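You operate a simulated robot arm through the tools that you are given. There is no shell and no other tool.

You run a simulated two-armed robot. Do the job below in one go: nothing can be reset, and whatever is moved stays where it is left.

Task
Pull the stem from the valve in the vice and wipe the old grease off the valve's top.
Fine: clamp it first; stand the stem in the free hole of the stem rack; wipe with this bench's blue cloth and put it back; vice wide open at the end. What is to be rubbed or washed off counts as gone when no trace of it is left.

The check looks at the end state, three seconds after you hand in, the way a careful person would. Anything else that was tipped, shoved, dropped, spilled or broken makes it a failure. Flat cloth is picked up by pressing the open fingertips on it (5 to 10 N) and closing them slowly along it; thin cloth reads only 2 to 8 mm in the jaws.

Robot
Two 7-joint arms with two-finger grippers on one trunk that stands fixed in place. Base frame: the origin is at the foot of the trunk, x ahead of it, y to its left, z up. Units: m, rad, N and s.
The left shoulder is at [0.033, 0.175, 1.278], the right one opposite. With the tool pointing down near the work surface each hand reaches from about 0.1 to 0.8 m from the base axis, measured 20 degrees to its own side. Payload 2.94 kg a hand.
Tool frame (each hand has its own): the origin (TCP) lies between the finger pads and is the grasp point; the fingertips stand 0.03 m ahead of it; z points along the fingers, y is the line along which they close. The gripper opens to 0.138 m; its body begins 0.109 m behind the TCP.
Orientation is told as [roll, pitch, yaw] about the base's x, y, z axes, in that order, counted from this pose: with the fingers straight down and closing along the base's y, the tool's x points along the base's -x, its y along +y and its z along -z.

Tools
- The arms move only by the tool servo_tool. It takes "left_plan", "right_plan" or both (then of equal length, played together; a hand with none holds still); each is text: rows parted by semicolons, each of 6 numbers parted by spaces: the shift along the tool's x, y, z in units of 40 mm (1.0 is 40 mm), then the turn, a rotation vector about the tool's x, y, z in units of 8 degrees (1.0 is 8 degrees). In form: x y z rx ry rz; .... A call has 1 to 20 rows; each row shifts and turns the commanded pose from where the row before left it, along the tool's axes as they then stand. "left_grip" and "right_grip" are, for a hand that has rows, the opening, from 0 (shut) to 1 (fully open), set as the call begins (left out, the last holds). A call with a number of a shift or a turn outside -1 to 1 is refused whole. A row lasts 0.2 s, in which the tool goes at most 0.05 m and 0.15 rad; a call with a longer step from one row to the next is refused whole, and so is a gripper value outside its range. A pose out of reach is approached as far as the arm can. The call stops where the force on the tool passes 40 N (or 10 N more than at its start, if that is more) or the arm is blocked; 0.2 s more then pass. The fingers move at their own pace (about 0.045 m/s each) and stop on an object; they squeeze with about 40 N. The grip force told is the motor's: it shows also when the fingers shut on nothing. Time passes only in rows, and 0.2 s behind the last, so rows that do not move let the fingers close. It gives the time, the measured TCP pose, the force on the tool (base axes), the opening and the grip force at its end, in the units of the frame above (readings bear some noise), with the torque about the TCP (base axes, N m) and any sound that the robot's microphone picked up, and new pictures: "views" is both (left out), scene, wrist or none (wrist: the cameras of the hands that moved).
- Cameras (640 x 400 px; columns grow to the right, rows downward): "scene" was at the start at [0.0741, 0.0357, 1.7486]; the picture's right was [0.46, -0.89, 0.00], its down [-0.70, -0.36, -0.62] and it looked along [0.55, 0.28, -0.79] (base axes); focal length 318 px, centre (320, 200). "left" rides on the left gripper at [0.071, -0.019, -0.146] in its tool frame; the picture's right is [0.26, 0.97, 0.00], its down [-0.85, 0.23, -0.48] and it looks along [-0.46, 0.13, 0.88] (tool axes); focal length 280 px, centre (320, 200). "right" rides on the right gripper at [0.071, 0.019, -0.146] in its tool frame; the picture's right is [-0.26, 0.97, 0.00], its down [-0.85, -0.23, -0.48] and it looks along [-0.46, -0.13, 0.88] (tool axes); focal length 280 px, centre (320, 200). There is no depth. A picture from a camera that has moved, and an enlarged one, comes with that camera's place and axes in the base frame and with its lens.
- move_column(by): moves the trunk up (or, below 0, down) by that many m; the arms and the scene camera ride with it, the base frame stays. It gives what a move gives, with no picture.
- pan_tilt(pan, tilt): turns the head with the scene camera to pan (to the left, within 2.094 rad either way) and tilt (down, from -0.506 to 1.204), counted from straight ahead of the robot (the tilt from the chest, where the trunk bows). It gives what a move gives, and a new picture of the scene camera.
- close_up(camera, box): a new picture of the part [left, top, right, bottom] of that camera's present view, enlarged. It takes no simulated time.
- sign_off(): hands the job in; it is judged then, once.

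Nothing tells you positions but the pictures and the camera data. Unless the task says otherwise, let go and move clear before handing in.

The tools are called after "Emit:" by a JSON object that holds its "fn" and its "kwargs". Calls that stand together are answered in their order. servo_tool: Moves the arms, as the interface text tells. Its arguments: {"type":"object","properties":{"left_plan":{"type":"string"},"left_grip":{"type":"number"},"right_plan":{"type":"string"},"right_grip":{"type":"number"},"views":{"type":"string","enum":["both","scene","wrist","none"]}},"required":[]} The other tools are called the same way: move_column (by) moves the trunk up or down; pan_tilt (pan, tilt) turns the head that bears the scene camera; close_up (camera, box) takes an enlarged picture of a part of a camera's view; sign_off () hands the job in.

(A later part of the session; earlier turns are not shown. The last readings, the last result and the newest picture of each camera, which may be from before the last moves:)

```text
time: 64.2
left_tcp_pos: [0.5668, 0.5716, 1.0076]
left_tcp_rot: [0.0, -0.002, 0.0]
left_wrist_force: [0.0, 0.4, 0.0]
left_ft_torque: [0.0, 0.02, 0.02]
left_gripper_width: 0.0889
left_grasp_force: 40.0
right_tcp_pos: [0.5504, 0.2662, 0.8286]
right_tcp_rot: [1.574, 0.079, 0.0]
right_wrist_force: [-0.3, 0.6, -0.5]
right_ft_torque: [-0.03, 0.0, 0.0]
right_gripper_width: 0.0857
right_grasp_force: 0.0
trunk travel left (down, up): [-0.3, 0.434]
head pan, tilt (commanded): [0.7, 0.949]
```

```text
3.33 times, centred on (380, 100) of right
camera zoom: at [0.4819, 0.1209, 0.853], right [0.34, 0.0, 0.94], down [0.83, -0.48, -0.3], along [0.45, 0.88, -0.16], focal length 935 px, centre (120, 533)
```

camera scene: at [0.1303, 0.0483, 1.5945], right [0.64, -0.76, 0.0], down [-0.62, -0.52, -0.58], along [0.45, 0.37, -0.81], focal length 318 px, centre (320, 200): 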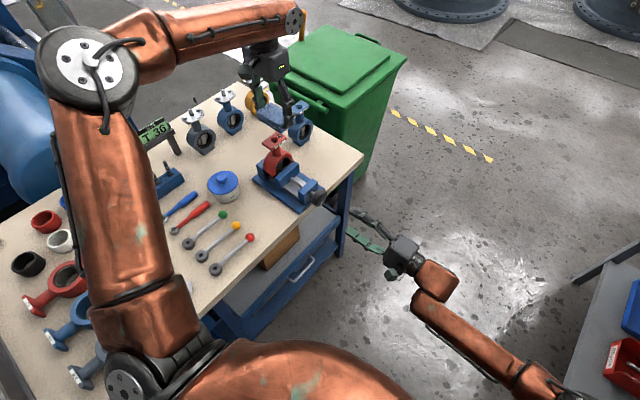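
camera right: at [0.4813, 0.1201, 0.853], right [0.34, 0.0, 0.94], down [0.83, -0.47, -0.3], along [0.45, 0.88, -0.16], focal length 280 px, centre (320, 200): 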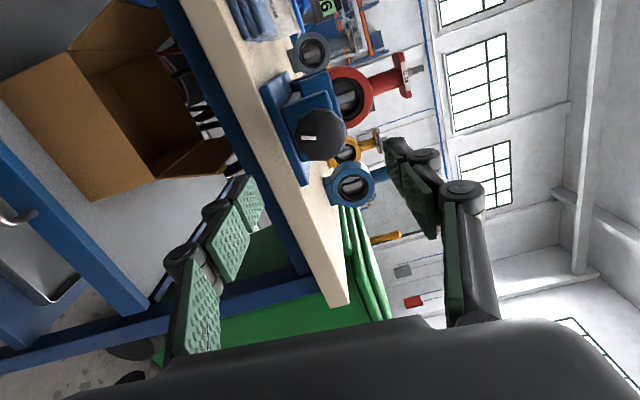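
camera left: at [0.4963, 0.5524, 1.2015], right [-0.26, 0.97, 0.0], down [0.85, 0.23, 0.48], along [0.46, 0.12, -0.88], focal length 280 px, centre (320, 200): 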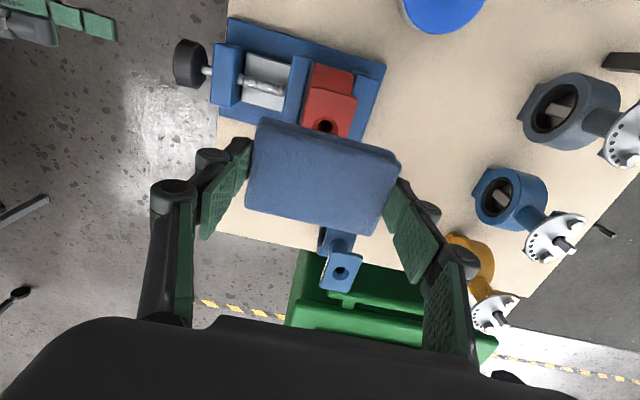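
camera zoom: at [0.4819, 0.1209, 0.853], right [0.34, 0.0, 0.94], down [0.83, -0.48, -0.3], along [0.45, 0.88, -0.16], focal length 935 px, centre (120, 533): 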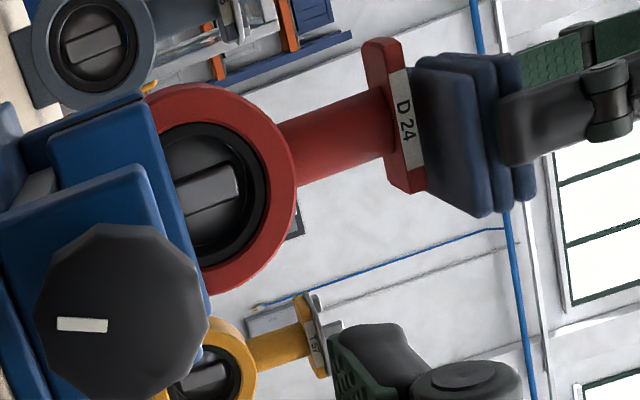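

Emit:
{"fn": "servo_tool", "kwargs": {"left_plan": "0 0 0.06 0 0 0; 0 0 0.06 0 0 0; 0 0 0 0 0 0", "views": "none"}}

```text
time: 65.0
left_tcp_pos: [0.5681, 0.5715, 1.0026]
left_tcp_rot: [-0.002, -0.001, -0.002]
left_wrist_force: [0.4, 0.0, -0.8]
left_ft_torque: [0.03, 0.02, -0.03]
left_gripper_width: 0.0886
left_grasp_force: 40.4
right_tcp_pos: [0.5511, 0.2677, 0.8292]
right_tcp_rot: [1.573, 0.079, -0.001]
right_wrist_force: [0.4, 1.0, 0.6]
right_ft_torque: [-0.01, 0.02, 0.01]
right_gripper_width: 0.0857
right_grasp_force: 0.0
trunk travel left (down, up): [-0.3, 0.434]
head pan, tilt (commanded): [0.7, 0.949]
```

Emit:
{"fn": "servo_tool", "kwargs": {"left_plan": "0 0 0.04 0 0 0; 0 0 0 0 0 0", "views": "none"}}

Emit:
{"fn": "servo_tool", "kwargs": {"left_plan": "0 0 0.04 0 0 0; 0 0 0 0 0 0", "views": "none"}}

Emit:
{"fn": "close_up", "kwargs": {"camera": "right", "box": [300, 40, 460, 160]}}

```text
time: 65.6
left_tcp_pos: [0.567, 0.5698, 1.0026]
left_tcp_rot: [0.0, -0.001, 0.0]
left_wrist_force: [-0.2, 0.2, -0.5]
left_ft_torque: [-0.01, 0.01, 0.0]
left_gripper_width: 0.0885
left_grasp_force: 39.7
right_tcp_pos: [0.5505, 0.2676, 0.8289]
right_tcp_rot: [1.572, 0.077, 0.0]
right_wrist_force: [0.3, -0.5, -0.8]
right_ft_torque: [0.02, 0.0, 0.01]
right_gripper_width: 0.0855
right_grasp_force: 0.1
trunk travel left (down, up): [-0.3, 0.434]
head pan, tilt (commanded): [0.7, 0.949]
```

```text
time: 66.2
left_tcp_pos: [0.5671, 0.5716, 1.0008]
left_tcp_rot: [-0.003, -0.001, 0.001]
left_wrist_force: [-0.2, 1.1, -0.8]
left_ft_torque: [0.0, 0.01, 0.02]
left_gripper_width: 0.0888
left_grasp_force: 39.4
right_tcp_pos: [0.5504, 0.2678, 0.8289]
right_tcp_rot: [1.573, 0.077, 0.003]
right_wrist_force: [-0.5, -0.6, 0.5]
right_ft_torque: [-0.03, 0.04, 0.0]
right_gripper_width: 0.0856
right_grasp_force: 0.0
trunk travel left (down, up): [-0.3, 0.434]
head pan, tilt (commanded): [0.7, 0.949]
```

```text
3.33 times, centred on (380, 100) of right
camera zoom: at [0.4819, 0.121, 0.8529], right [0.34, 0.0, 0.94], down [0.83, -0.48, -0.3], along [0.45, 0.88, -0.16], focal length 935 px, centre (120, 533)
```

zoom: 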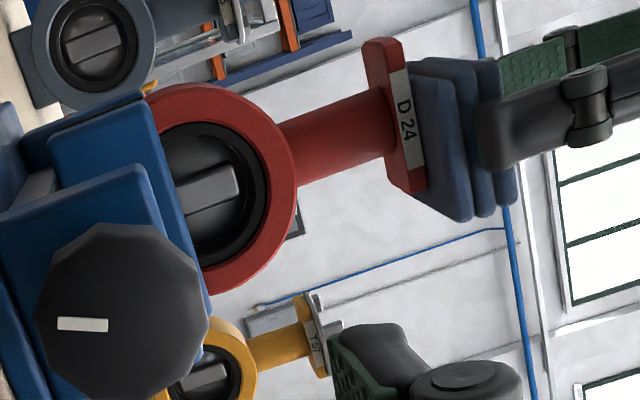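

No contact yet. I keep stepping down by 1–2 mm.

Emit:
{"fn": "servo_tool", "kwargs": {"left_plan": "0 0 0.04 0 0 0; 0 0 0 0 0 0", "views": "none"}}

Emit:
{"fn": "servo_tool", "kwargs": {"left_plan": "0 0 0.04 0 0 0; 0 0 0 0 0 0", "views": "none"}}

```text
time: 66.8
left_tcp_pos: [0.5671, 0.5708, 1.0001]
left_tcp_rot: [0.001, -0.002, 0.0]
left_wrist_force: [-0.6, 1.5, 4.1]
left_ft_torque: [0.05, -0.06, 0.03]
left_gripper_width: 0.0886
left_grasp_force: 39.8
right_tcp_pos: [0.5501, 0.2682, 0.8294]
right_tcp_rot: [1.574, 0.078, 0.0]
right_wrist_force: [0.0, -0.3, 0.0]
right_ft_torque: [-0.01, 0.03, 0.01]
right_gripper_width: 0.0857
right_grasp_force: 0.1
trunk travel left (down, up): [-0.3, 0.434]
head pan, tilt (commanded): [0.7, 0.949]
```

```text
time: 67.4
left_tcp_pos: [0.5664, 0.5711, 0.9992]
left_tcp_rot: [0.0, -0.004, 0.001]
left_wrist_force: [2.7, 3.4, 14.5]
left_ft_torque: [0.07, 0.06, -0.03]
left_gripper_width: 0.089
left_grasp_force: 40.4
right_tcp_pos: [0.5499, 0.2676, 0.8291]
right_tcp_rot: [1.575, 0.076, -0.001]
right_wrist_force: [0.1, 0.0, 0.0]
right_ft_torque: [0.03, -0.01, -0.03]
right_gripper_width: 0.0855
right_grasp_force: 0.0
trunk travel left (down, up): [-0.3, 0.434]
head pan, tilt (commanded): [0.7, 0.949]
```

Contact at about 10 N. Now I wipe back and forth across the grease with short strokes.

Emit:
{"fn": "servo_tool", "kwargs": {"left_plan": "-0.15 0 -0.01 0 0 0; -0.2 0 0 0 0 0; 0.2 0 0 0 0 0; 0.25 0 0 0 0 0; 0.25 0 0 0 0 0; -0.25 0 0 0 0 0; -0.25 0 0 0 0 0; -0.2 0 0 0 0 0; 0 0.2 0 0 0 0; 0 0.2 0 0 0 0; 0 -0.2 0 0 0 0; 0 -0.2 0 0 0 0; 0 -0.2 0 0 0 0; 0 -0.2 0 0 0 0; 0 0.2 0 0 0 0; 0 0.2 0 0 0 0; 0.2 0 0 0 0 0; 0.15 0 0 0 0 0; 0 0 0 0 0 0", "views": "none"}}

Emit:
{"fn": "close_up", "kwargs": {"camera": "right", "box": [300, 40, 460, 160]}}

```text
time: 71.4
left_tcp_pos: [0.5668, 0.5701, 0.9989]
left_tcp_rot: [0.0, -0.005, -0.002]
left_wrist_force: [4.6, 0.7, 12.3]
left_ft_torque: [0.01, -0.18, 0.02]
left_gripper_width: 0.0889
left_grasp_force: 39.9
right_tcp_pos: [0.5513, 0.2675, 0.8289]
right_tcp_rot: [1.574, 0.077, 0.0]
right_wrist_force: [-1.3, 0.1, -0.2]
right_ft_torque: [0.02, -0.01, 0.02]
right_gripper_width: 0.0855
right_grasp_force: 0.1
trunk travel left (down, up): [-0.3, 0.434]
head pan, tilt (commanded): [0.7, 0.949]
```

```text
3.33 times, centred on (380, 100) of right
camera zoom: at [0.4818, 0.1205, 0.8532], right [0.34, 0.0, 0.94], down [0.83, -0.48, -0.3], along [0.45, 0.88, -0.16], focal length 935 px, centre (120, 533)
```

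zoom: 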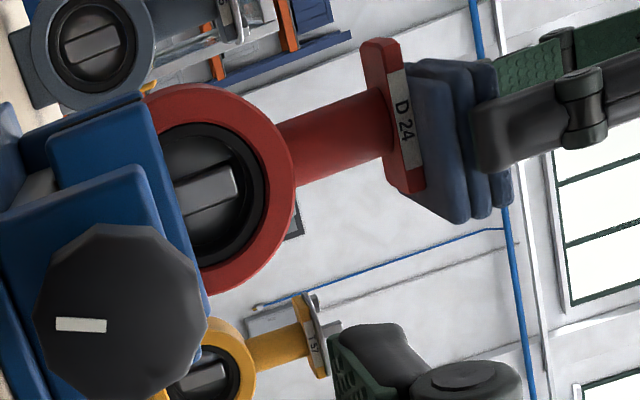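

Strokes done at about 12 N. I lift the pad to inspect the plate.

Emit:
{"fn": "servo_tool", "kwargs": {"left_plan": "0 0 -0.4 0 0 0; 0 0 -0.5 0 0 0; 0 0 -0.5 0 0 0; 0 0 0 0 0 0", "views": "none"}}

Emit:
{"fn": "close_up", "kwargs": {"camera": "scene", "box": [250, 120, 300, 170]}}

Emit:
{"fn": "close_up", "kwargs": {"camera": "right", "box": [300, 20, 460, 140]}}

```text
time: 72.4
left_tcp_pos: [0.5661, 0.5721, 1.0535]
left_tcp_rot: [-0.003, 0.0, 0.001]
left_wrist_force: [-0.2, 0.3, -0.6]
left_ft_torque: [-0.01, -0.03, 0.02]
left_gripper_width: 0.0888
left_grasp_force: 40.5
right_tcp_pos: [0.5514, 0.2671, 0.8298]
right_tcp_rot: [1.573, 0.079, -0.001]
right_wrist_force: [0.1, -1.0, -0.1]
right_ft_torque: [0.03, 0.0, 0.0]
right_gripper_width: 0.0856
right_grasp_force: 0.0
trunk travel left (down, up): [-0.3, 0.434]
head pan, tilt (commanded): [0.7, 0.949]
```

```text
8.00 times, centred on (275, 145) of scene
camera zoom: at [0.1314, 0.0487, 1.5943], right [0.64, -0.76, 0.0], down [-0.62, -0.52, -0.58], along [0.44, 0.37, -0.81], focal length 2545 px, centre (680, 640)
```

zoom: 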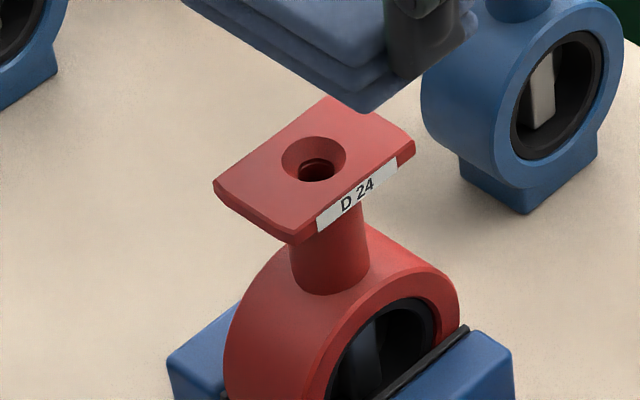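

```text
3.33 times, centred on (380, 80) of right
camera zoom: at [0.482, 0.1212, 0.8528], right [0.34, 0.0, 0.94], down [0.83, -0.48, -0.3], along [0.45, 0.88, -0.16], focal length 935 px, centre (120, 600)
```

zoom: 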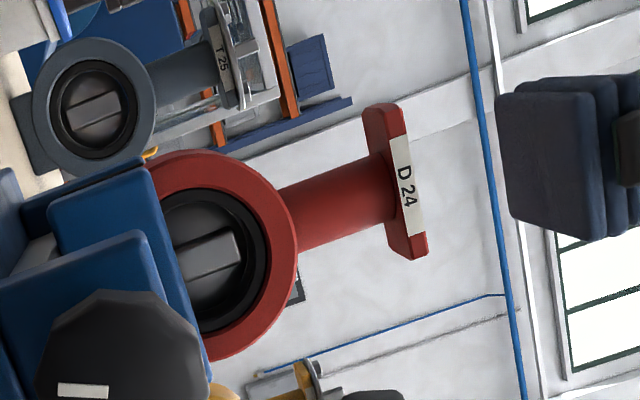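

The plate looks clean, but a corner is hidden by the pad. I rise further to see all of it.

Emit:
{"fn": "servo_tool", "kwargs": {"left_plan": "0 0 -0.7 0 0 0; 0 0 -0.7 0 0 0; 0 0 0 0 0 0", "views": "wrist"}}

Emit:
{"fn": "close_up", "kwargs": {"camera": "scene", "box": [260, 125, 290, 155]}}

```text
time: 73.2
left_tcp_pos: [0.566, 0.5719, 1.1124]
left_tcp_rot: [-0.004, 0.0, 0.0]
left_wrist_force: [0.5, 0.3, -1.0]
left_ft_torque: [-0.01, 0.01, 0.01]
left_gripper_width: 0.0889
left_grasp_force: 40.3
right_tcp_pos: [0.5511, 0.2684, 0.8286]
right_tcp_rot: [1.572, 0.077, 0.001]
right_wrist_force: [-0.1, -0.5, -0.6]
right_ft_torque: [0.0, 0.0, -0.01]
right_gripper_width: 0.0855
right_grasp_force: 0.1
trunk travel left (down, up): [-0.3, 0.434]
head pan, tilt (commanded): [0.7, 0.949]
camera left: at [0.495, 0.5517, 1.2573], right [-0.26, 0.96, 0.0], down [0.85, 0.23, 0.48], along [0.46, 0.12, -0.88], focal length 280 px, centre (320, 200)
```

left: 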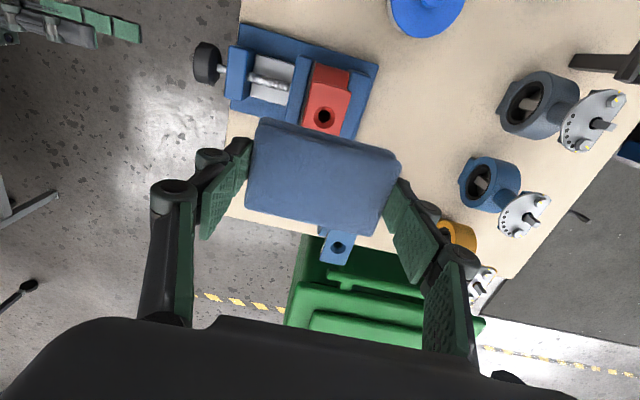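

```text
13.33 times, centred on (275, 140) of scene
camera zoom: at [0.1315, 0.0489, 1.5943], right [0.64, -0.76, 0.0], down [-0.62, -0.52, -0.58], along [0.44, 0.37, -0.81], focal length 4242 px, centre (920, 1000)
```

zoom: 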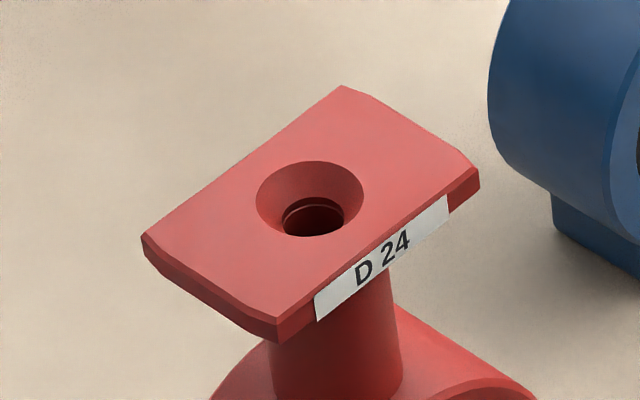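

It looks clean from here. I shift the hand forward slightly so the wrist camera sees the entire plate too.

Emit:
{"fn": "servo_tool", "kwargs": {"left_plan": "-0.5 0 0 0 0 0; -0.5 0 0 0 0 0; 0 0 0 0 0 0", "views": "none"}}

Emit:
{"fn": "close_up", "kwargs": {"camera": "left", "box": [290, 40, 360, 120]}}

```text
time: 74.0
left_tcp_pos: [0.6065, 0.5732, 1.1114]
left_tcp_rot: [-0.001, -0.002, 0.0]
left_wrist_force: [-0.3, 0.1, 0.4]
left_ft_torque: [0.01, -0.02, 0.02]
left_gripper_width: 0.0886
left_grasp_force: 40.3
right_tcp_pos: [0.5516, 0.2678, 0.8286]
right_tcp_rot: [1.572, 0.078, -0.001]
right_wrist_force: [0.8, 0.4, 0.6]
right_ft_torque: [0.02, 0.0, -0.02]
right_gripper_width: 0.0855
right_grasp_force: 0.1
trunk travel left (down, up): [-0.3, 0.434]
head pan, tilt (commanded): [0.7, 0.949]
```

```text
5.00 times, centred on (325, 80) of left
camera zoom: at [0.5347, 0.5529, 1.2572], right [-0.26, 0.96, 0.0], down [0.85, 0.23, 0.48], along [0.46, 0.12, -0.88], focal length 1402 px, centre (295, 800)
```

zoom: 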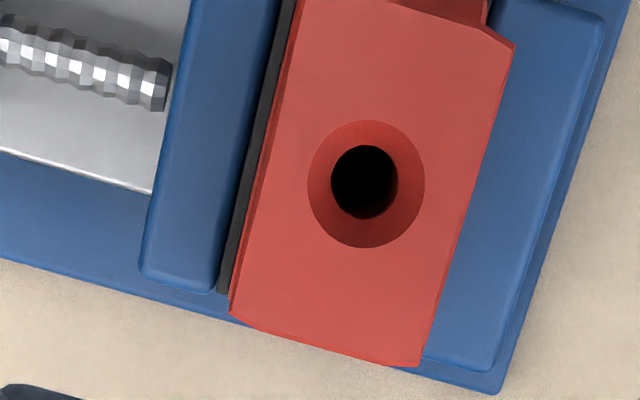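

The plate is spotless from both cameras. I carry the cloth back to its original place.

Emit:
{"fn": "servo_tool", "kwargs": {"left_plan": "0.79 -0.275 0 0 0 0; 0.79 -0.275 0 0 0 0; 0.79 -0.275 0 0 0 0; 0.79 -0.275 0 0 0 0; 0.79 -0.275 0 0 0 0; 0.8 -0.275 0 0 0 0; 0 0 0.75 0 0 0; 0 0 0.75 0 0 0; 0 0 0.75 0 0 0; 0 0 0.75 0 0 0; 0 0 0.75 0 0 0; 0 0 0.75 0 0 0; 0 0 0.75 0 0 0; 0 0 0.75 0 0 0; 0 0 0.6 0 0 0; 0 0 0.4 0 0 0; 0 0 0 0 0 0", "views": "wrist"}}

Emit:
{"fn": "close_up", "kwargs": {"camera": "scene", "box": [220, 160, 320, 250]}}

```text
time: 77.6
left_tcp_pos: [0.4183, 0.5075, 0.8306]
left_tcp_rot: [-0.002, -0.002, 0.0]
left_wrist_force: [-0.6, 0.6, -0.5]
left_ft_torque: [0.0, 0.04, 0.01]
left_gripper_width: 0.0886
left_grasp_force: 40.1
right_tcp_pos: [0.5516, 0.2685, 0.8286]
right_tcp_rot: [1.574, 0.078, 0.002]
right_wrist_force: [-0.6, 0.4, 0.2]
right_ft_torque: [-0.01, 0.0, 0.02]
right_gripper_width: 0.0851
right_grasp_force: 0.1
trunk travel left (down, up): [-0.3, 0.434]
head pan, tilt (commanded): [0.7, 0.949]
camera left: at [0.3465, 0.4863, 0.9755], right [-0.26, 0.96, 0.0], down [0.85, 0.23, 0.48], along [0.46, 0.12, -0.88], focal length 280 px, centre (320, 200)
```

left: 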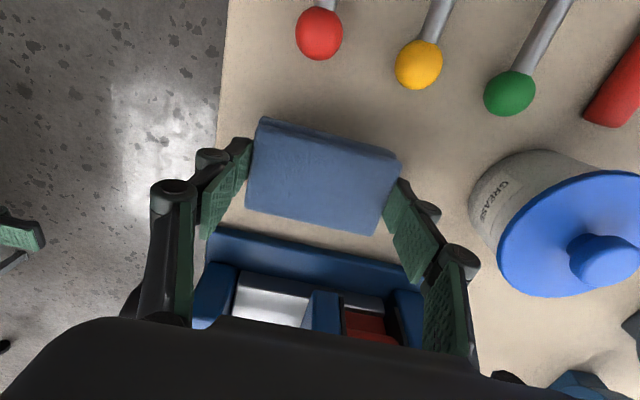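

```text
4.44 times, centred on (270, 205) of scene
camera zoom: at [0.1311, 0.0483, 1.5944], right [0.64, -0.76, 0.0], down [-0.62, -0.52, -0.58], along [0.45, 0.37, -0.81], focal length 1414 px, centre (542, 178)
```

zoom: 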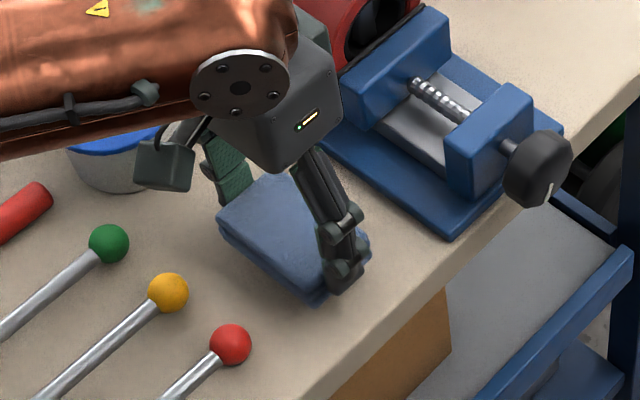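

Emit:
{"fn": "servo_tool", "kwargs": {"left_plan": "0 0 0.1 0 0 0; 0 0 0.1 0 0 0; 0 0 0.05 0 0 0; 0 0 0 0 0 0", "views": "none"}}

```text
time: 78.6
left_tcp_pos: [0.4177, 0.5066, 0.8203]
left_tcp_rot: [0.0, 0.001, 0.001]
left_wrist_force: [0.0, 0.5, -2.0]
left_ft_torque: [-0.02, -0.02, 0.03]
left_gripper_width: 0.0889
left_grasp_force: 40.0
right_tcp_pos: [0.5504, 0.2673, 0.8287]
right_tcp_rot: [1.573, 0.079, 0.0]
right_wrist_force: [-0.3, 0.6, -0.8]
right_ft_torque: [-0.03, 0.0, 0.01]
right_gripper_width: 0.0857
right_grasp_force: 0.0
trunk travel left (down, up): [-0.3, 0.434]
head pan, tilt (commanded): [0.7, 0.949]
```

Emit:
{"fn": "servo_tool", "kwargs": {"left_plan": "0 0 0.04 0 0 0; 0 0 0 0 0 0", "views": "none"}}

```text
time: 79.2
left_tcp_pos: [0.4168, 0.5062, 0.8195]
left_tcp_rot: [-0.002, -0.001, 0.0]
left_wrist_force: [0.1, -0.6, 0.4]
left_ft_torque: [-0.03, -0.01, -0.02]
left_gripper_width: 0.0885
left_grasp_force: 40.2
right_tcp_pos: [0.5509, 0.2663, 0.8285]
right_tcp_rot: [1.572, 0.078, 0.0]
right_wrist_force: [0.2, -0.4, 0.1]
right_ft_torque: [-0.02, 0.0, 0.02]
right_gripper_width: 0.0854
right_grasp_force: 0.1
trunk travel left (down, up): [-0.3, 0.434]
head pan, tilt (commanded): [0.7, 0.949]
```

Emit:
{"fn": "servo_tool", "kwargs": {"left_plan": "0 0 0.04 0 0 0; 0 0 0 0 0 0", "views": "none"}}

```text
time: 79.8
left_tcp_pos: [0.4163, 0.5049, 0.8184]
left_tcp_rot: [-0.001, -0.002, -0.001]
left_wrist_force: [0.2, -0.3, 2.9]
left_ft_torque: [0.05, -0.1, 0.0]
left_gripper_width: 0.0888
left_grasp_force: 40.2
right_tcp_pos: [0.5505, 0.267, 0.8286]
right_tcp_rot: [1.574, 0.077, 0.0]
right_wrist_force: [0.2, 0.3, -0.6]
right_ft_torque: [0.01, 0.05, 0.02]
right_gripper_width: 0.0855
right_grasp_force: 0.1
trunk travel left (down, up): [-0.3, 0.434]
head pan, tilt (commanded): [0.7, 0.949]
```

The pad touches the bench (3 N) at its original spot. I open the fingers, rise, and look.

Emit:
{"fn": "servo_tool", "kwargs": {"left_plan": "0 0 0 0 0 0; 0 0 0 0 0 0; 0 0 0 0 0 0; 0 0 -0.3 0 0 0; 0 0 -0.6 0 0 0; 0 0 -0.8 0 0 0; 0 0 -0.8 0 0 0; 0 0 -0.8 0 0 0; 0 0 -0.8 0 0 0; 0 0 0 0 0 0", "left_grip": 0.87, "views": "both"}}

Emit:
{"fn": "close_up", "kwargs": {"camera": "left", "box": [200, 40, 440, 240]}}

Emit:
{"fn": "close_up", "kwargs": {"camera": "scene", "box": [200, 120, 340, 250]}}

```text
time: 82.0
left_tcp_pos: [0.419, 0.5089, 0.982]
left_tcp_rot: [-0.001, -0.001, 0.001]
left_wrist_force: [-0.6, -0.5, 0.6]
left_ft_torque: [0.01, -0.02, 0.0]
left_gripper_width: 0.1202
left_grasp_force: 0.0
right_tcp_pos: [0.5517, 0.2679, 0.828]
right_tcp_rot: [1.572, 0.078, 0.0]
right_wrist_force: [0.4, -0.2, 0.1]
right_ft_torque: [0.0, -0.02, 0.05]
right_gripper_width: 0.0856
right_grasp_force: 0.1
trunk travel left (down, up): [-0.3, 0.434]
head pan, tilt (commanded): [0.7, 0.949]
camera scene: at [0.1313, 0.0487, 1.5943], right [0.64, -0.76, 0.0], down [-0.62, -0.52, -0.58], along [0.44, 0.37, -0.81], focal length 318 px, centre (320, 200)
camera left: at [0.3475, 0.4877, 1.1269], right [-0.26, 0.96, 0.0], down [0.85, 0.23, 0.48], along [0.46, 0.12, -0.88], focal length 280 px, centre (320, 200)
```

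scene: 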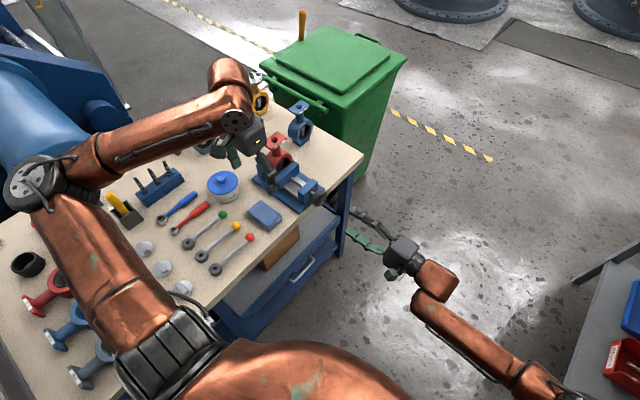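
left: 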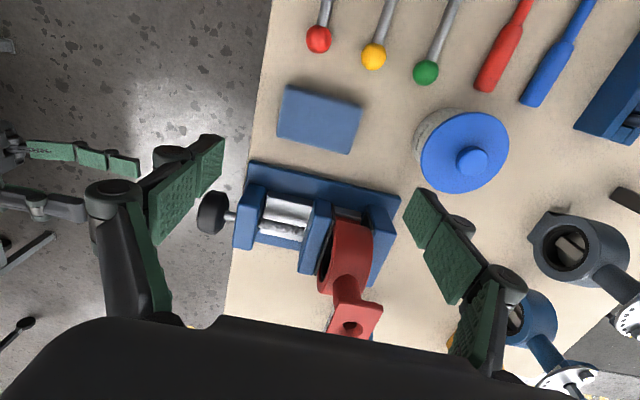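

```text
2.00 times, centred on (320, 140) of left
camera zoom: at [0.3475, 0.4877, 1.1269], right [-0.26, 0.96, 0.0], down [0.85, 0.23, 0.48], along [0.46, 0.12, -0.88], focal length 561 px, centre (320, 320)
```

zoom: 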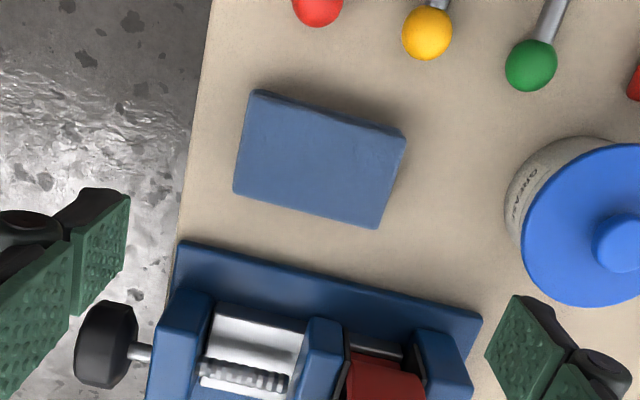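

```text
3.08 times, centred on (270, 185) of scene
camera zoom: at [0.1313, 0.0487, 1.5943], right [0.64, -0.76, 0.0], down [-0.62, -0.52, -0.58], along [0.44, 0.37, -0.81], focal length 979 px, centre (474, 246)
```

zoom: 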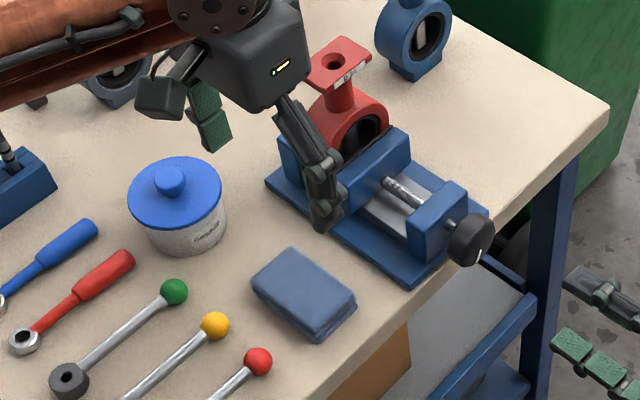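

The cloth is back in place. I move the left hand up to its viewing spot and bring the right hand back to the knob to open the vice.

Emit:
{"fn": "servo_tool", "kwargs": {"left_plan": "-0.19 0.25 -0.95 0 0 0; -0.19 0.25 -0.95 0 0 0; -0.19 0.25 -0.95 0 0 0; -0.19 0.25 -0.95 0 0 0; 0 0 0 0 0 0", "right_plan": "-0.05 -0.017 0.5 0 0 0; -0.05 0 0.6 0 0 0; 0 0 0.6 0 0 0; 0 0 0.6 0 0 0; 0 0 0.6 0 0 0", "views": "both"}}

Emit:
{"fn": "close_up", "kwargs": {"camera": "left", "box": [200, 80, 360, 200]}}

Emit:
{"fn": "close_up", "kwargs": {"camera": "right", "box": [220, 100, 420, 240]}}

```text
time: 83.2
left_tcp_pos: [0.4462, 0.548, 1.1332]
left_tcp_rot: [-0.003, 0.0, 0.0]
left_wrist_force: [-0.4, 0.4, -0.4]
left_ft_torque: [-0.08, 0.0, 0.0]
left_gripper_width: 0.1199
left_grasp_force: 0.1
right_tcp_pos: [0.5561, 0.3868, 0.8259]
right_tcp_rot: [1.57, 0.077, 0.0]
right_wrist_force: [-0.4, 0.5, -0.3]
right_ft_torque: [0.06, 0.0, 0.02]
right_gripper_width: 0.0856
right_grasp_force: 0.1
trunk travel left (down, up): [-0.3, 0.434]
head pan, tilt (commanded): [0.7, 0.949]
camera scene: at [0.132, 0.0514, 1.5942], right [0.64, -0.76, 0.0], down [-0.62, -0.53, -0.58], along [0.44, 0.37, -0.81], focal length 318 px, centre (320, 200)
camera right: at [0.4866, 0.2402, 0.8513], right [0.34, 0.0, 0.94], down [0.83, -0.48, -0.3], along [0.45, 0.88, -0.16], focal length 280 px, centre (320, 200)
camera left: at [0.3757, 0.5294, 1.2782], right [-0.26, 0.96, 0.0], down [0.85, 0.23, 0.48], along [0.46, 0.12, -0.88], focal length 280 px, centre (320, 200)
```

scene: 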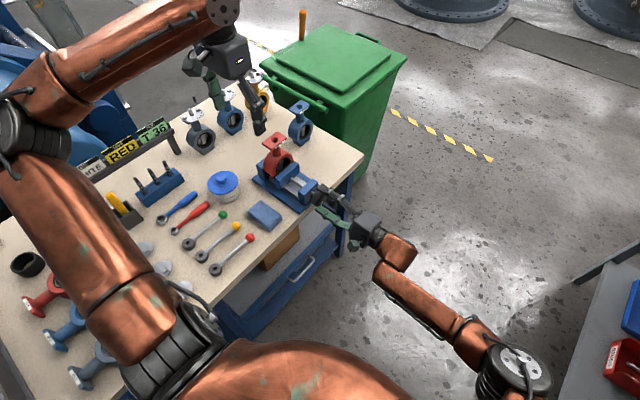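
right: 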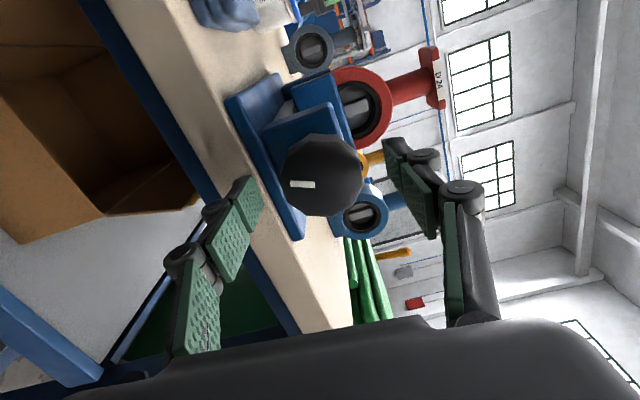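
left: 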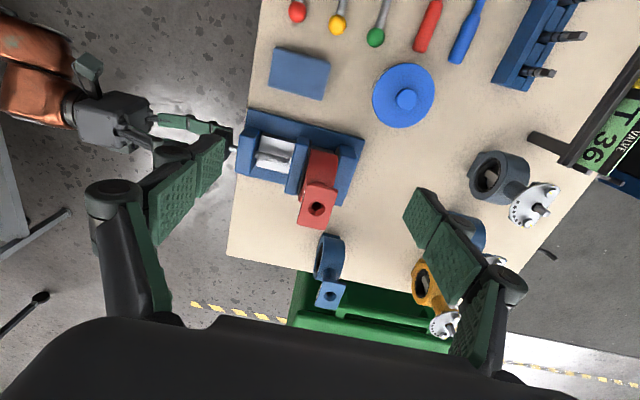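

```text
3.33 times, centred on (280, 140) of left
camera zoom: at [0.3757, 0.5294, 1.2782], right [-0.26, 0.96, 0.0], down [0.85, 0.23, 0.48], along [0.46, 0.12, -0.88], focal length 935 px, centre (453, 400)
```

zoom: 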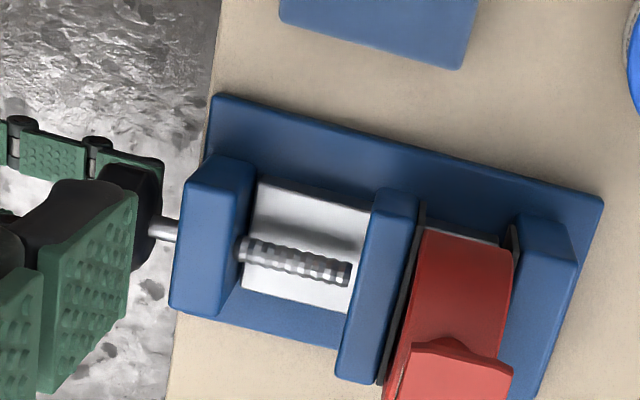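

```text
2.86 times, centred on (320, 170) of right
camera zoom: at [0.4866, 0.2402, 0.8513], right [0.34, 0.0, 0.94], down [0.83, -0.48, -0.3], along [0.45, 0.88, -0.16], focal length 801 px, centre (320, 286)
```

zoom: 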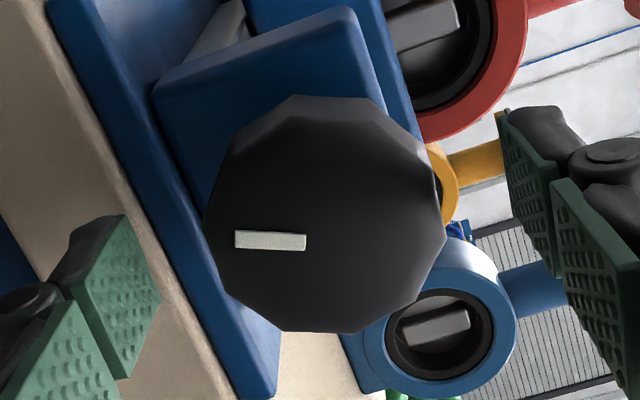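

The hand surrounds the knob. I close on it and begin turning counter-clockwise.

Emit:
{"fn": "servo_tool", "kwargs": {"right_plan": "0 0 0 0 0 0; 0 0 0 0 0 0; 0 0 0 0 0 0; 0 0 0 0 0 0; 0 0 0 0 0 0", "right_grip": 0, "views": "none"}}

Emit:
{"fn": "servo_tool", "kwargs": {"right_plan": "0 0 0 0 0 -0.8; 0 0 0 0 0 -0.8; 0 0 0 0 0 -0.8; 0 0 0 0 0 -0.8; 0 0 0 0 0 0", "views": "wrist"}}

Emit:
{"fn": "close_up", "kwargs": {"camera": "left", "box": [200, 80, 360, 200]}}

```text
time: 84.4
left_tcp_pos: [0.4466, 0.5469, 1.1334]
left_tcp_rot: [-0.001, 0.001, 0.002]
left_wrist_force: [-0.6, -0.7, 0.2]
left_ft_torque: [0.03, -0.01, 0.0]
left_gripper_width: 0.1202
left_grasp_force: 0.0
right_tcp_pos: [0.5549, 0.3853, 0.8269]
right_tcp_rot: [1.572, 0.079, 0.001]
right_wrist_force: [1.7, 4.4, 0.5]
right_ft_torque: [-0.01, 0.08, -0.05]
right_gripper_width: 0.0511
right_grasp_force: 45.3
trunk travel left (down, up): [-0.3, 0.434]
head pan, tilt (commanded): [0.7, 0.949]
```

```text
time: 85.6
left_tcp_pos: [0.4463, 0.5497, 1.1329]
left_tcp_rot: [-0.004, 0.0, 0.0]
left_wrist_force: [0.6, 0.0, 0.0]
left_ft_torque: [-0.01, 0.03, 0.04]
left_gripper_width: 0.1203
left_grasp_force: 0.1
right_tcp_pos: [0.5555, 0.3855, 0.8285]
right_tcp_rot: [1.573, -0.369, -0.002]
right_wrist_force: [6.7, 15.4, 2.5]
right_ft_torque: [0.21, 0.03, -0.27]
right_gripper_width: 0.0513
right_grasp_force: 45.2
trunk travel left (down, up): [-0.3, 0.434]
head pan, tilt (commanded): [0.7, 0.949]
camera right: at [0.4823, 0.2389, 0.8199], right [-0.1, 0.0, 0.99], down [0.87, -0.48, 0.09], along [0.47, 0.88, 0.05], focal length 280 px, centre (320, 200)
```

right: 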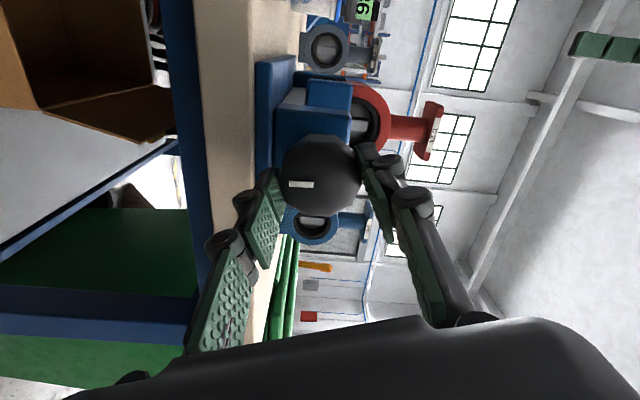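

```text
3.33 times, centred on (280, 140) of left
camera zoom: at [0.3757, 0.5288, 1.2784], right [-0.26, 0.96, 0.0], down [0.85, 0.23, 0.48], along [0.46, 0.12, -0.88], focal length 935 px, centre (453, 400)
```

zoom: 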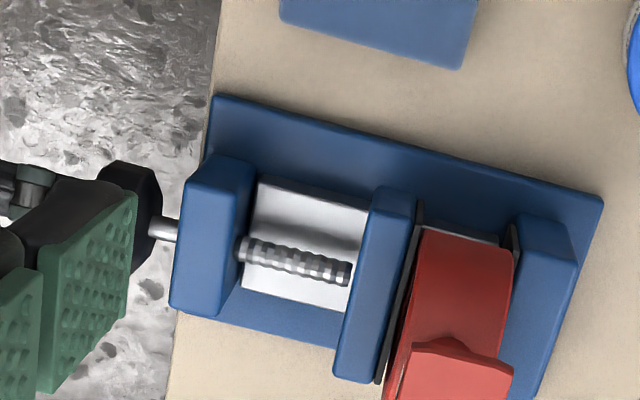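

It turns and the jaw starts to leave the valve. I continue counter-clockwise.

Emit:
{"fn": "servo_tool", "kwargs": {"right_plan": "0 0 0.03 0 0 -0.9; 0 0 0 0 0 -0.9; 0 0 0 0 0 -0.9; 0 0 0 0 0 -0.9; 0 0 0 0 0 -0.9; 0 0 0 0 0 -0.9; 0 0 0 0 0 0", "views": "none"}}

Emit:
{"fn": "close_up", "kwargs": {"camera": "left", "box": [200, 80, 360, 200]}}

```text
time: 87.2
left_tcp_pos: [0.4446, 0.5474, 1.1333]
left_tcp_rot: [-0.002, -0.002, 0.0]
left_wrist_force: [-0.3, 0.6, 0.6]
left_ft_torque: [-0.03, 0.01, 0.0]
left_gripper_width: 0.1201
left_grasp_force: 0.1
right_tcp_pos: [0.5545, 0.3862, 0.8275]
right_tcp_rot: [1.575, -1.126, -0.003]
right_wrist_force: [2.3, 5.4, 4.2]
right_ft_torque: [0.12, -0.14, 0.0]
right_gripper_width: 0.0507
right_grasp_force: 45.1
trunk travel left (down, up): [-0.3, 0.434]
head pan, tilt (commanded): [0.7, 0.949]
```

```text
3.33 times, centred on (280, 140) of left
camera zoom: at [0.3749, 0.5277, 1.2791], right [-0.26, 0.96, 0.0], down [0.85, 0.23, 0.48], along [0.46, 0.12, -0.88], focal length 935 px, centre (453, 400)
```

zoom: 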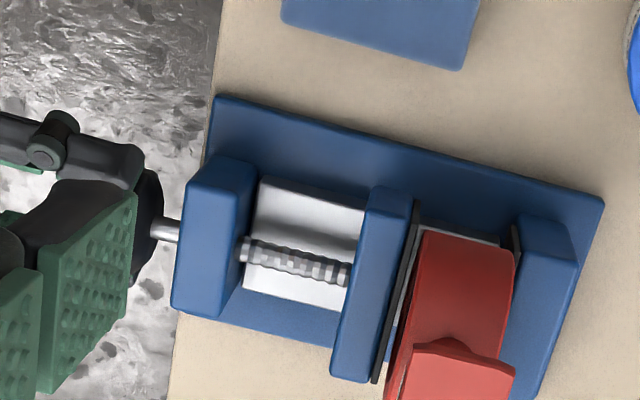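

Emit:
{"fn": "servo_tool", "kwargs": {"right_plan": "0 0 0 0 0 -0.9; 0 0 0 0 0 -0.9; 0 0 0 0 0 -0.9; 0 0 0 0 0 -0.9; 0 0 0 0 0 -0.9; 0 0 0 0 0 -0.9; 0 0 0 0 0 -0.9; 0 0 0 0 0 -0.9; 0 0 0 0 0 -0.9; 0 0 0 0 0 0", "views": "none"}}

Emit:
{"fn": "close_up", "kwargs": {"camera": "left", "box": [200, 80, 360, 200]}}

```text
time: 89.4
left_tcp_pos: [0.446, 0.5487, 1.1333]
left_tcp_rot: [-0.003, -0.001, -0.001]
left_wrist_force: [0.1, -0.1, -0.6]
left_ft_torque: [0.0, -0.02, -0.02]
left_gripper_width: 0.1201
left_grasp_force: 0.0
right_tcp_pos: [0.5561, 0.3849, 0.8285]
right_tcp_rot: [-1.575, -0.884, -3.139]
right_wrist_force: [0.0, 8.6, 3.2]
right_ft_torque: [-0.25, -0.18, -0.2]
right_gripper_width: 0.0511
right_grasp_force: 45.2
trunk travel left (down, up): [-0.3, 0.434]
head pan, tilt (commanded): [0.7, 0.949]
```

```text
3.33 times, centred on (280, 140) of left
camera zoom: at [0.3746, 0.5281, 1.2791], right [-0.26, 0.96, 0.0], down [0.85, 0.23, 0.48], along [0.46, 0.12, -0.88], focal length 935 px, centre (453, 400)
```

zoom: 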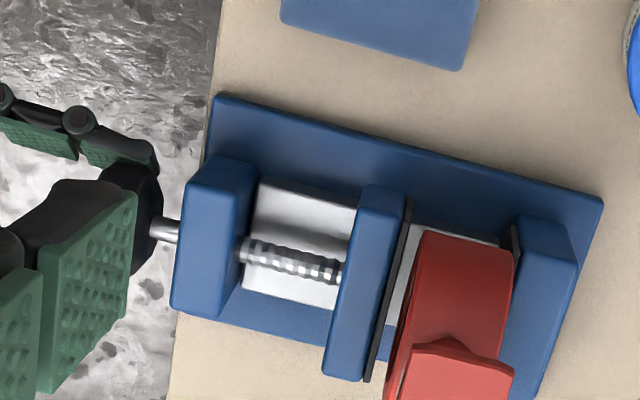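

Emit:
{"fn": "servo_tool", "kwargs": {"right_plan": "0 0 0.01 0 0 -0.9; 0 0 0 0 0 -0.9; 0 0 0 0 0 -0.9; 0 0 0 0 0 -0.9; 0 0 0 0 0 -0.9; 0 0 0 0 0 -0.9; 0 0 0 0 0 -0.9; 0 0 0 0 0 -0.9; 0 0 0 0 0 -0.9; 0 0 0 0 0 -0.9; 0 0 0 0 0 -0.9; 0 0 0 0 0 -0.9; 0 0 0 0 0 -0.9; 0 0 0 0 0 -0.9; 0 0 0 0 0 0", "views": "wrist"}}

Emit:
{"fn": "close_up", "kwargs": {"camera": "left", "box": [200, 80, 360, 200]}}

```text
time: 92.6
left_tcp_pos: [0.4458, 0.5484, 1.1331]
left_tcp_rot: [-0.004, -0.002, 0.0]
left_wrist_force: [0.1, -0.2, -1.1]
left_ft_torque: [-0.01, 0.0, 0.01]
left_gripper_width: 0.1204
left_grasp_force: 0.0
right_tcp_pos: [0.5541, 0.386, 0.8279]
right_tcp_rot: [-1.574, 0.873, 3.138]
right_wrist_force: [-1.8, 2.2, 1.1]
right_ft_torque: [0.11, 0.62, 0.07]
right_gripper_width: 0.0509
right_grasp_force: 45.5
trunk travel left (down, up): [-0.3, 0.434]
head pan, tilt (commanded): [0.7, 0.949]
camera right: at [0.6155, 0.2392, 0.869], right [0.57, 0.0, -0.82], down [-0.72, -0.47, -0.5], along [-0.39, 0.88, -0.27], focal length 280 px, centre (320, 200)
```

right: 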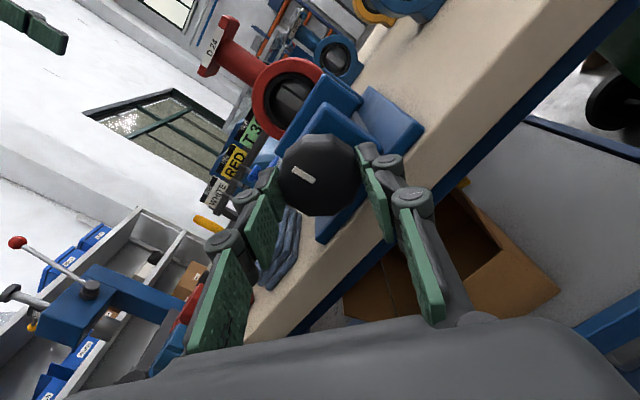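

```text
3.33 times, centred on (280, 140) of left
camera zoom: at [0.3749, 0.5276, 1.2792], right [-0.26, 0.96, 0.0], down [0.85, 0.23, 0.48], along [0.46, 0.12, -0.88], focal length 935 px, centre (453, 400)
```

zoom: 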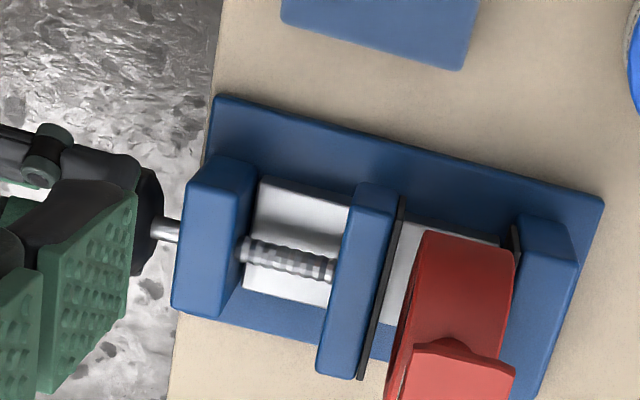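

The jaw is back at its starting position and there's a resisting torque of 0.62 N·m with the fingers slipping, so it seems to be at its open stop. I turn a little more to confirm that.

Emit:
{"fn": "servo_tool", "kwargs": {"right_plan": "0 0 0 0 0 -0.7; 0 0 0 0 0 -0.7; 0 0 0 0 0 -0.7; 0 0 0 0 0 -0.7; 0 0 0 0 0 0", "views": "wrist"}}

Emit:
{"fn": "close_up", "kwargs": {"camera": "left", "box": [200, 80, 360, 200]}}

Emit:
{"fn": "close_up", "kwargs": {"camera": "right", "box": [260, 110, 380, 230]}}

```text
time: 93.8
left_tcp_pos: [0.4463, 0.5474, 1.1334]
left_tcp_rot: [-0.002, -0.002, -0.001]
left_wrist_force: [-0.5, 0.0, 0.8]
left_ft_torque: [0.02, -0.02, -0.01]
left_gripper_width: 0.1202
left_grasp_force: 0.1
right_tcp_pos: [0.5542, 0.3856, 0.8273]
right_tcp_rot: [-1.578, 1.266, 3.137]
right_wrist_force: [-1.9, 2.1, 1.9]
right_ft_torque: [-0.19, 0.6, 0.23]
right_gripper_width: 0.0508
right_grasp_force: 45.3
trunk travel left (down, up): [-0.3, 0.434]
head pan, tilt (commanded): [0.7, 0.949]
camera right: at [0.5951, 0.2392, 0.8891], right [0.84, 0.0, -0.54], down [-0.48, -0.47, -0.74], along [-0.26, 0.88, -0.4], focal length 280 px, centre (320, 200)
```

right: 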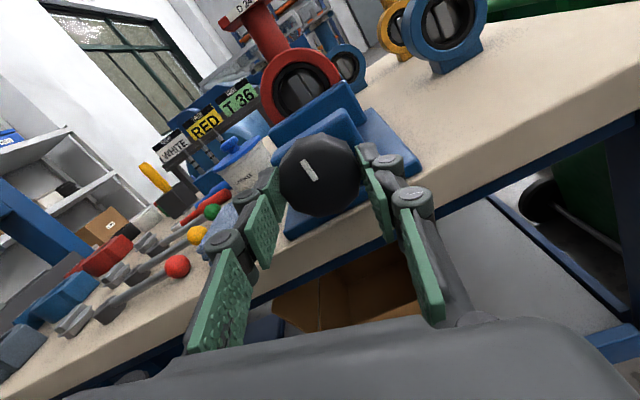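

```text
3.33 times, centred on (280, 140) of left
camera zoom: at [0.3747, 0.5276, 1.2793], right [-0.26, 0.96, 0.0], down [0.85, 0.23, 0.48], along [0.46, 0.12, -0.88], focal length 935 px, centre (453, 400)
```

zoom: 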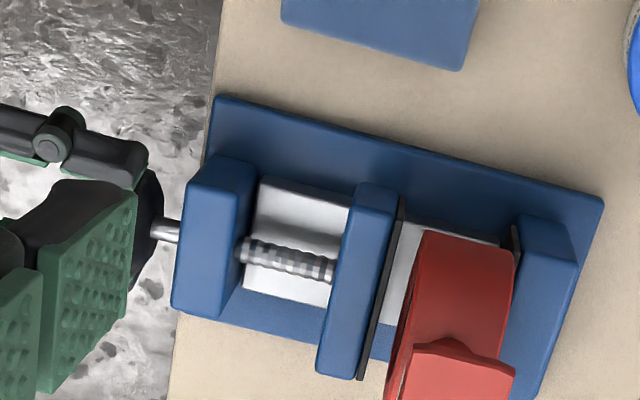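

```text
3.33 times, centred on (320, 170) of right
camera zoom: at [0.5951, 0.2392, 0.8891], right [0.84, 0.0, -0.54], down [-0.48, -0.47, -0.74], along [-0.26, 0.88, -0.4], focal length 935 px, centre (320, 300)
```

zoom: 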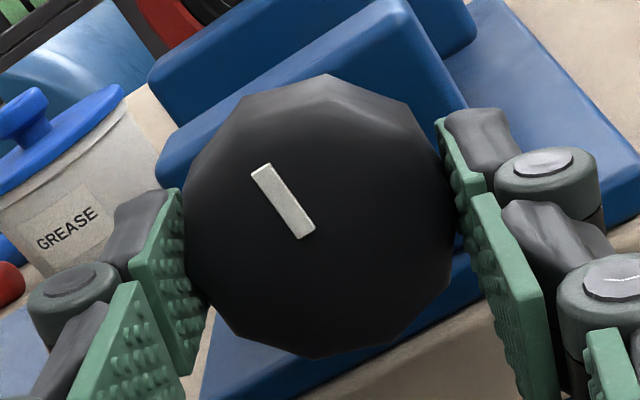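

Confirmed: the hand turned another 22° with the fingers slipping and the jaw unmoved, so the vice is fully open. I release the knob and back the right hand well away.

Emit:
{"fn": "servo_tool", "kwargs": {"right_plan": "0 0 0 0 0 0.2; 0 0 0 0 0 0", "views": "none"}}

Emit:
{"fn": "servo_tool", "kwargs": {"right_plan": "0 0 0 0 0 0; 0 0 0 0 0 0; 0 0 0 0 0 0; 0 0 -0.5 0 0 0; 0 0 -0.8 0 0 0; 0 0 -0.8 0 0 0; 0 0 -0.8 0 0 0; 0 0 -0.8 0 0 0; 0 0 -0.8 0 0 0; 0 0 0 0 0 0", "right_grip": 0.65, "views": "both"}}

Emit:
{"fn": "close_up", "kwargs": {"camera": "left", "box": [200, 80, 360, 200]}}

Emit:
{"fn": "close_up", "kwargs": {"camera": "scene", "box": [230, 120, 350, 220]}}

```text
time: 94.4
left_tcp_pos: [0.4452, 0.5475, 1.1332]
left_tcp_rot: [-0.001, -0.002, -0.001]
left_wrist_force: [-0.2, 1.1, 0.2]
left_ft_torque: [0.01, -0.03, -0.01]
left_gripper_width: 0.1199
left_grasp_force: 0.1
right_tcp_pos: [0.5549, 0.3857, 0.8277]
right_tcp_rot: [-1.579, 1.235, 3.136]
right_wrist_force: [-2.6, 2.8, 2.1]
right_ft_torque: [-0.15, -0.18, 0.09]
right_gripper_width: 0.0508
right_grasp_force: 44.9
trunk travel left (down, up): [-0.3, 0.434]
head pan, tilt (commanded): [0.7, 0.949]
```

```text
time: 96.6
left_tcp_pos: [0.4454, 0.5476, 1.1328]
left_tcp_rot: [-0.002, -0.001, 0.0]
left_wrist_force: [0.2, 0.1, 0.2]
left_ft_torque: [0.02, 0.0, 0.01]
left_gripper_width: 0.1203
left_grasp_force: 0.0
right_tcp_pos: [0.5548, 0.2064, 0.827]
right_tcp_rot: [-1.578, 1.232, 3.136]
right_wrist_force: [-0.6, 0.1, -0.1]
right_ft_torque: [-0.04, 0.0, 0.0]
right_gripper_width: 0.0895
right_grasp_force: 0.1
trunk travel left (down, up): [-0.3, 0.434]
head pan, tilt (commanded): [0.7, 0.949]
camera scene: at [0.1313, 0.0494, 1.5944], right [0.64, -0.76, 0.0], down [-0.62, -0.52, -0.58], along [0.44, 0.37, -0.81], focal length 318 px, centre (320, 200)
camera right: at [0.5969, 0.0601, 0.8863], right [0.82, 0.0, -0.57], down [-0.5, -0.47, -0.73], along [-0.27, 0.88, -0.39], focal length 280 px, centre (320, 200)
```

scene: 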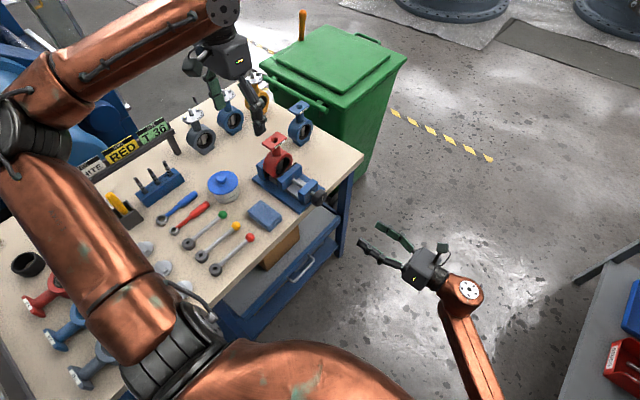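
right: 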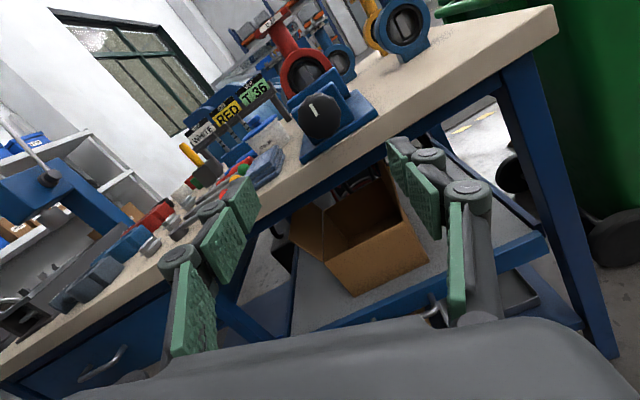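

```text
3.33 times, centred on (280, 140) of left
camera zoom: at [0.375, 0.5276, 1.2792], right [-0.26, 0.96, 0.0], down [0.85, 0.23, 0.48], along [0.46, 0.12, -0.88], focal length 935 px, centre (453, 400)
```

zoom: 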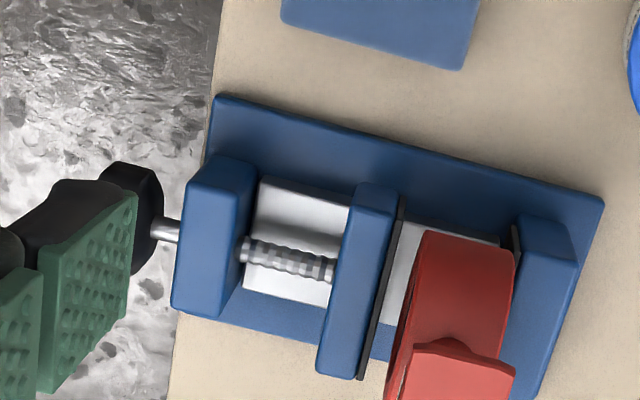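

```text
4.00 times, centred on (290, 170) of scene
camera zoom: at [0.1313, 0.0494, 1.5944], right [0.64, -0.76, 0.0], down [-0.62, -0.52, -0.58], along [0.44, 0.37, -0.81], focal length 1273 px, centre (440, 320)
```

zoom: 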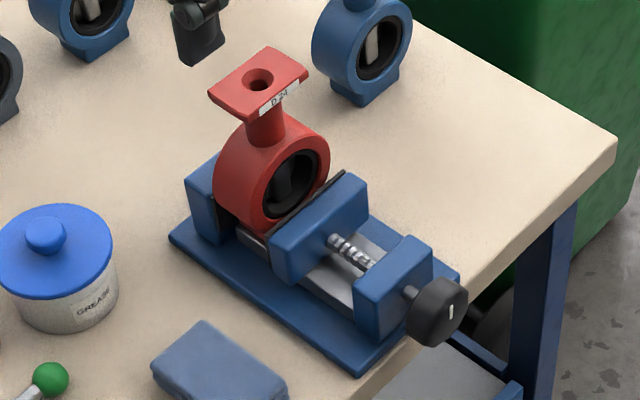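

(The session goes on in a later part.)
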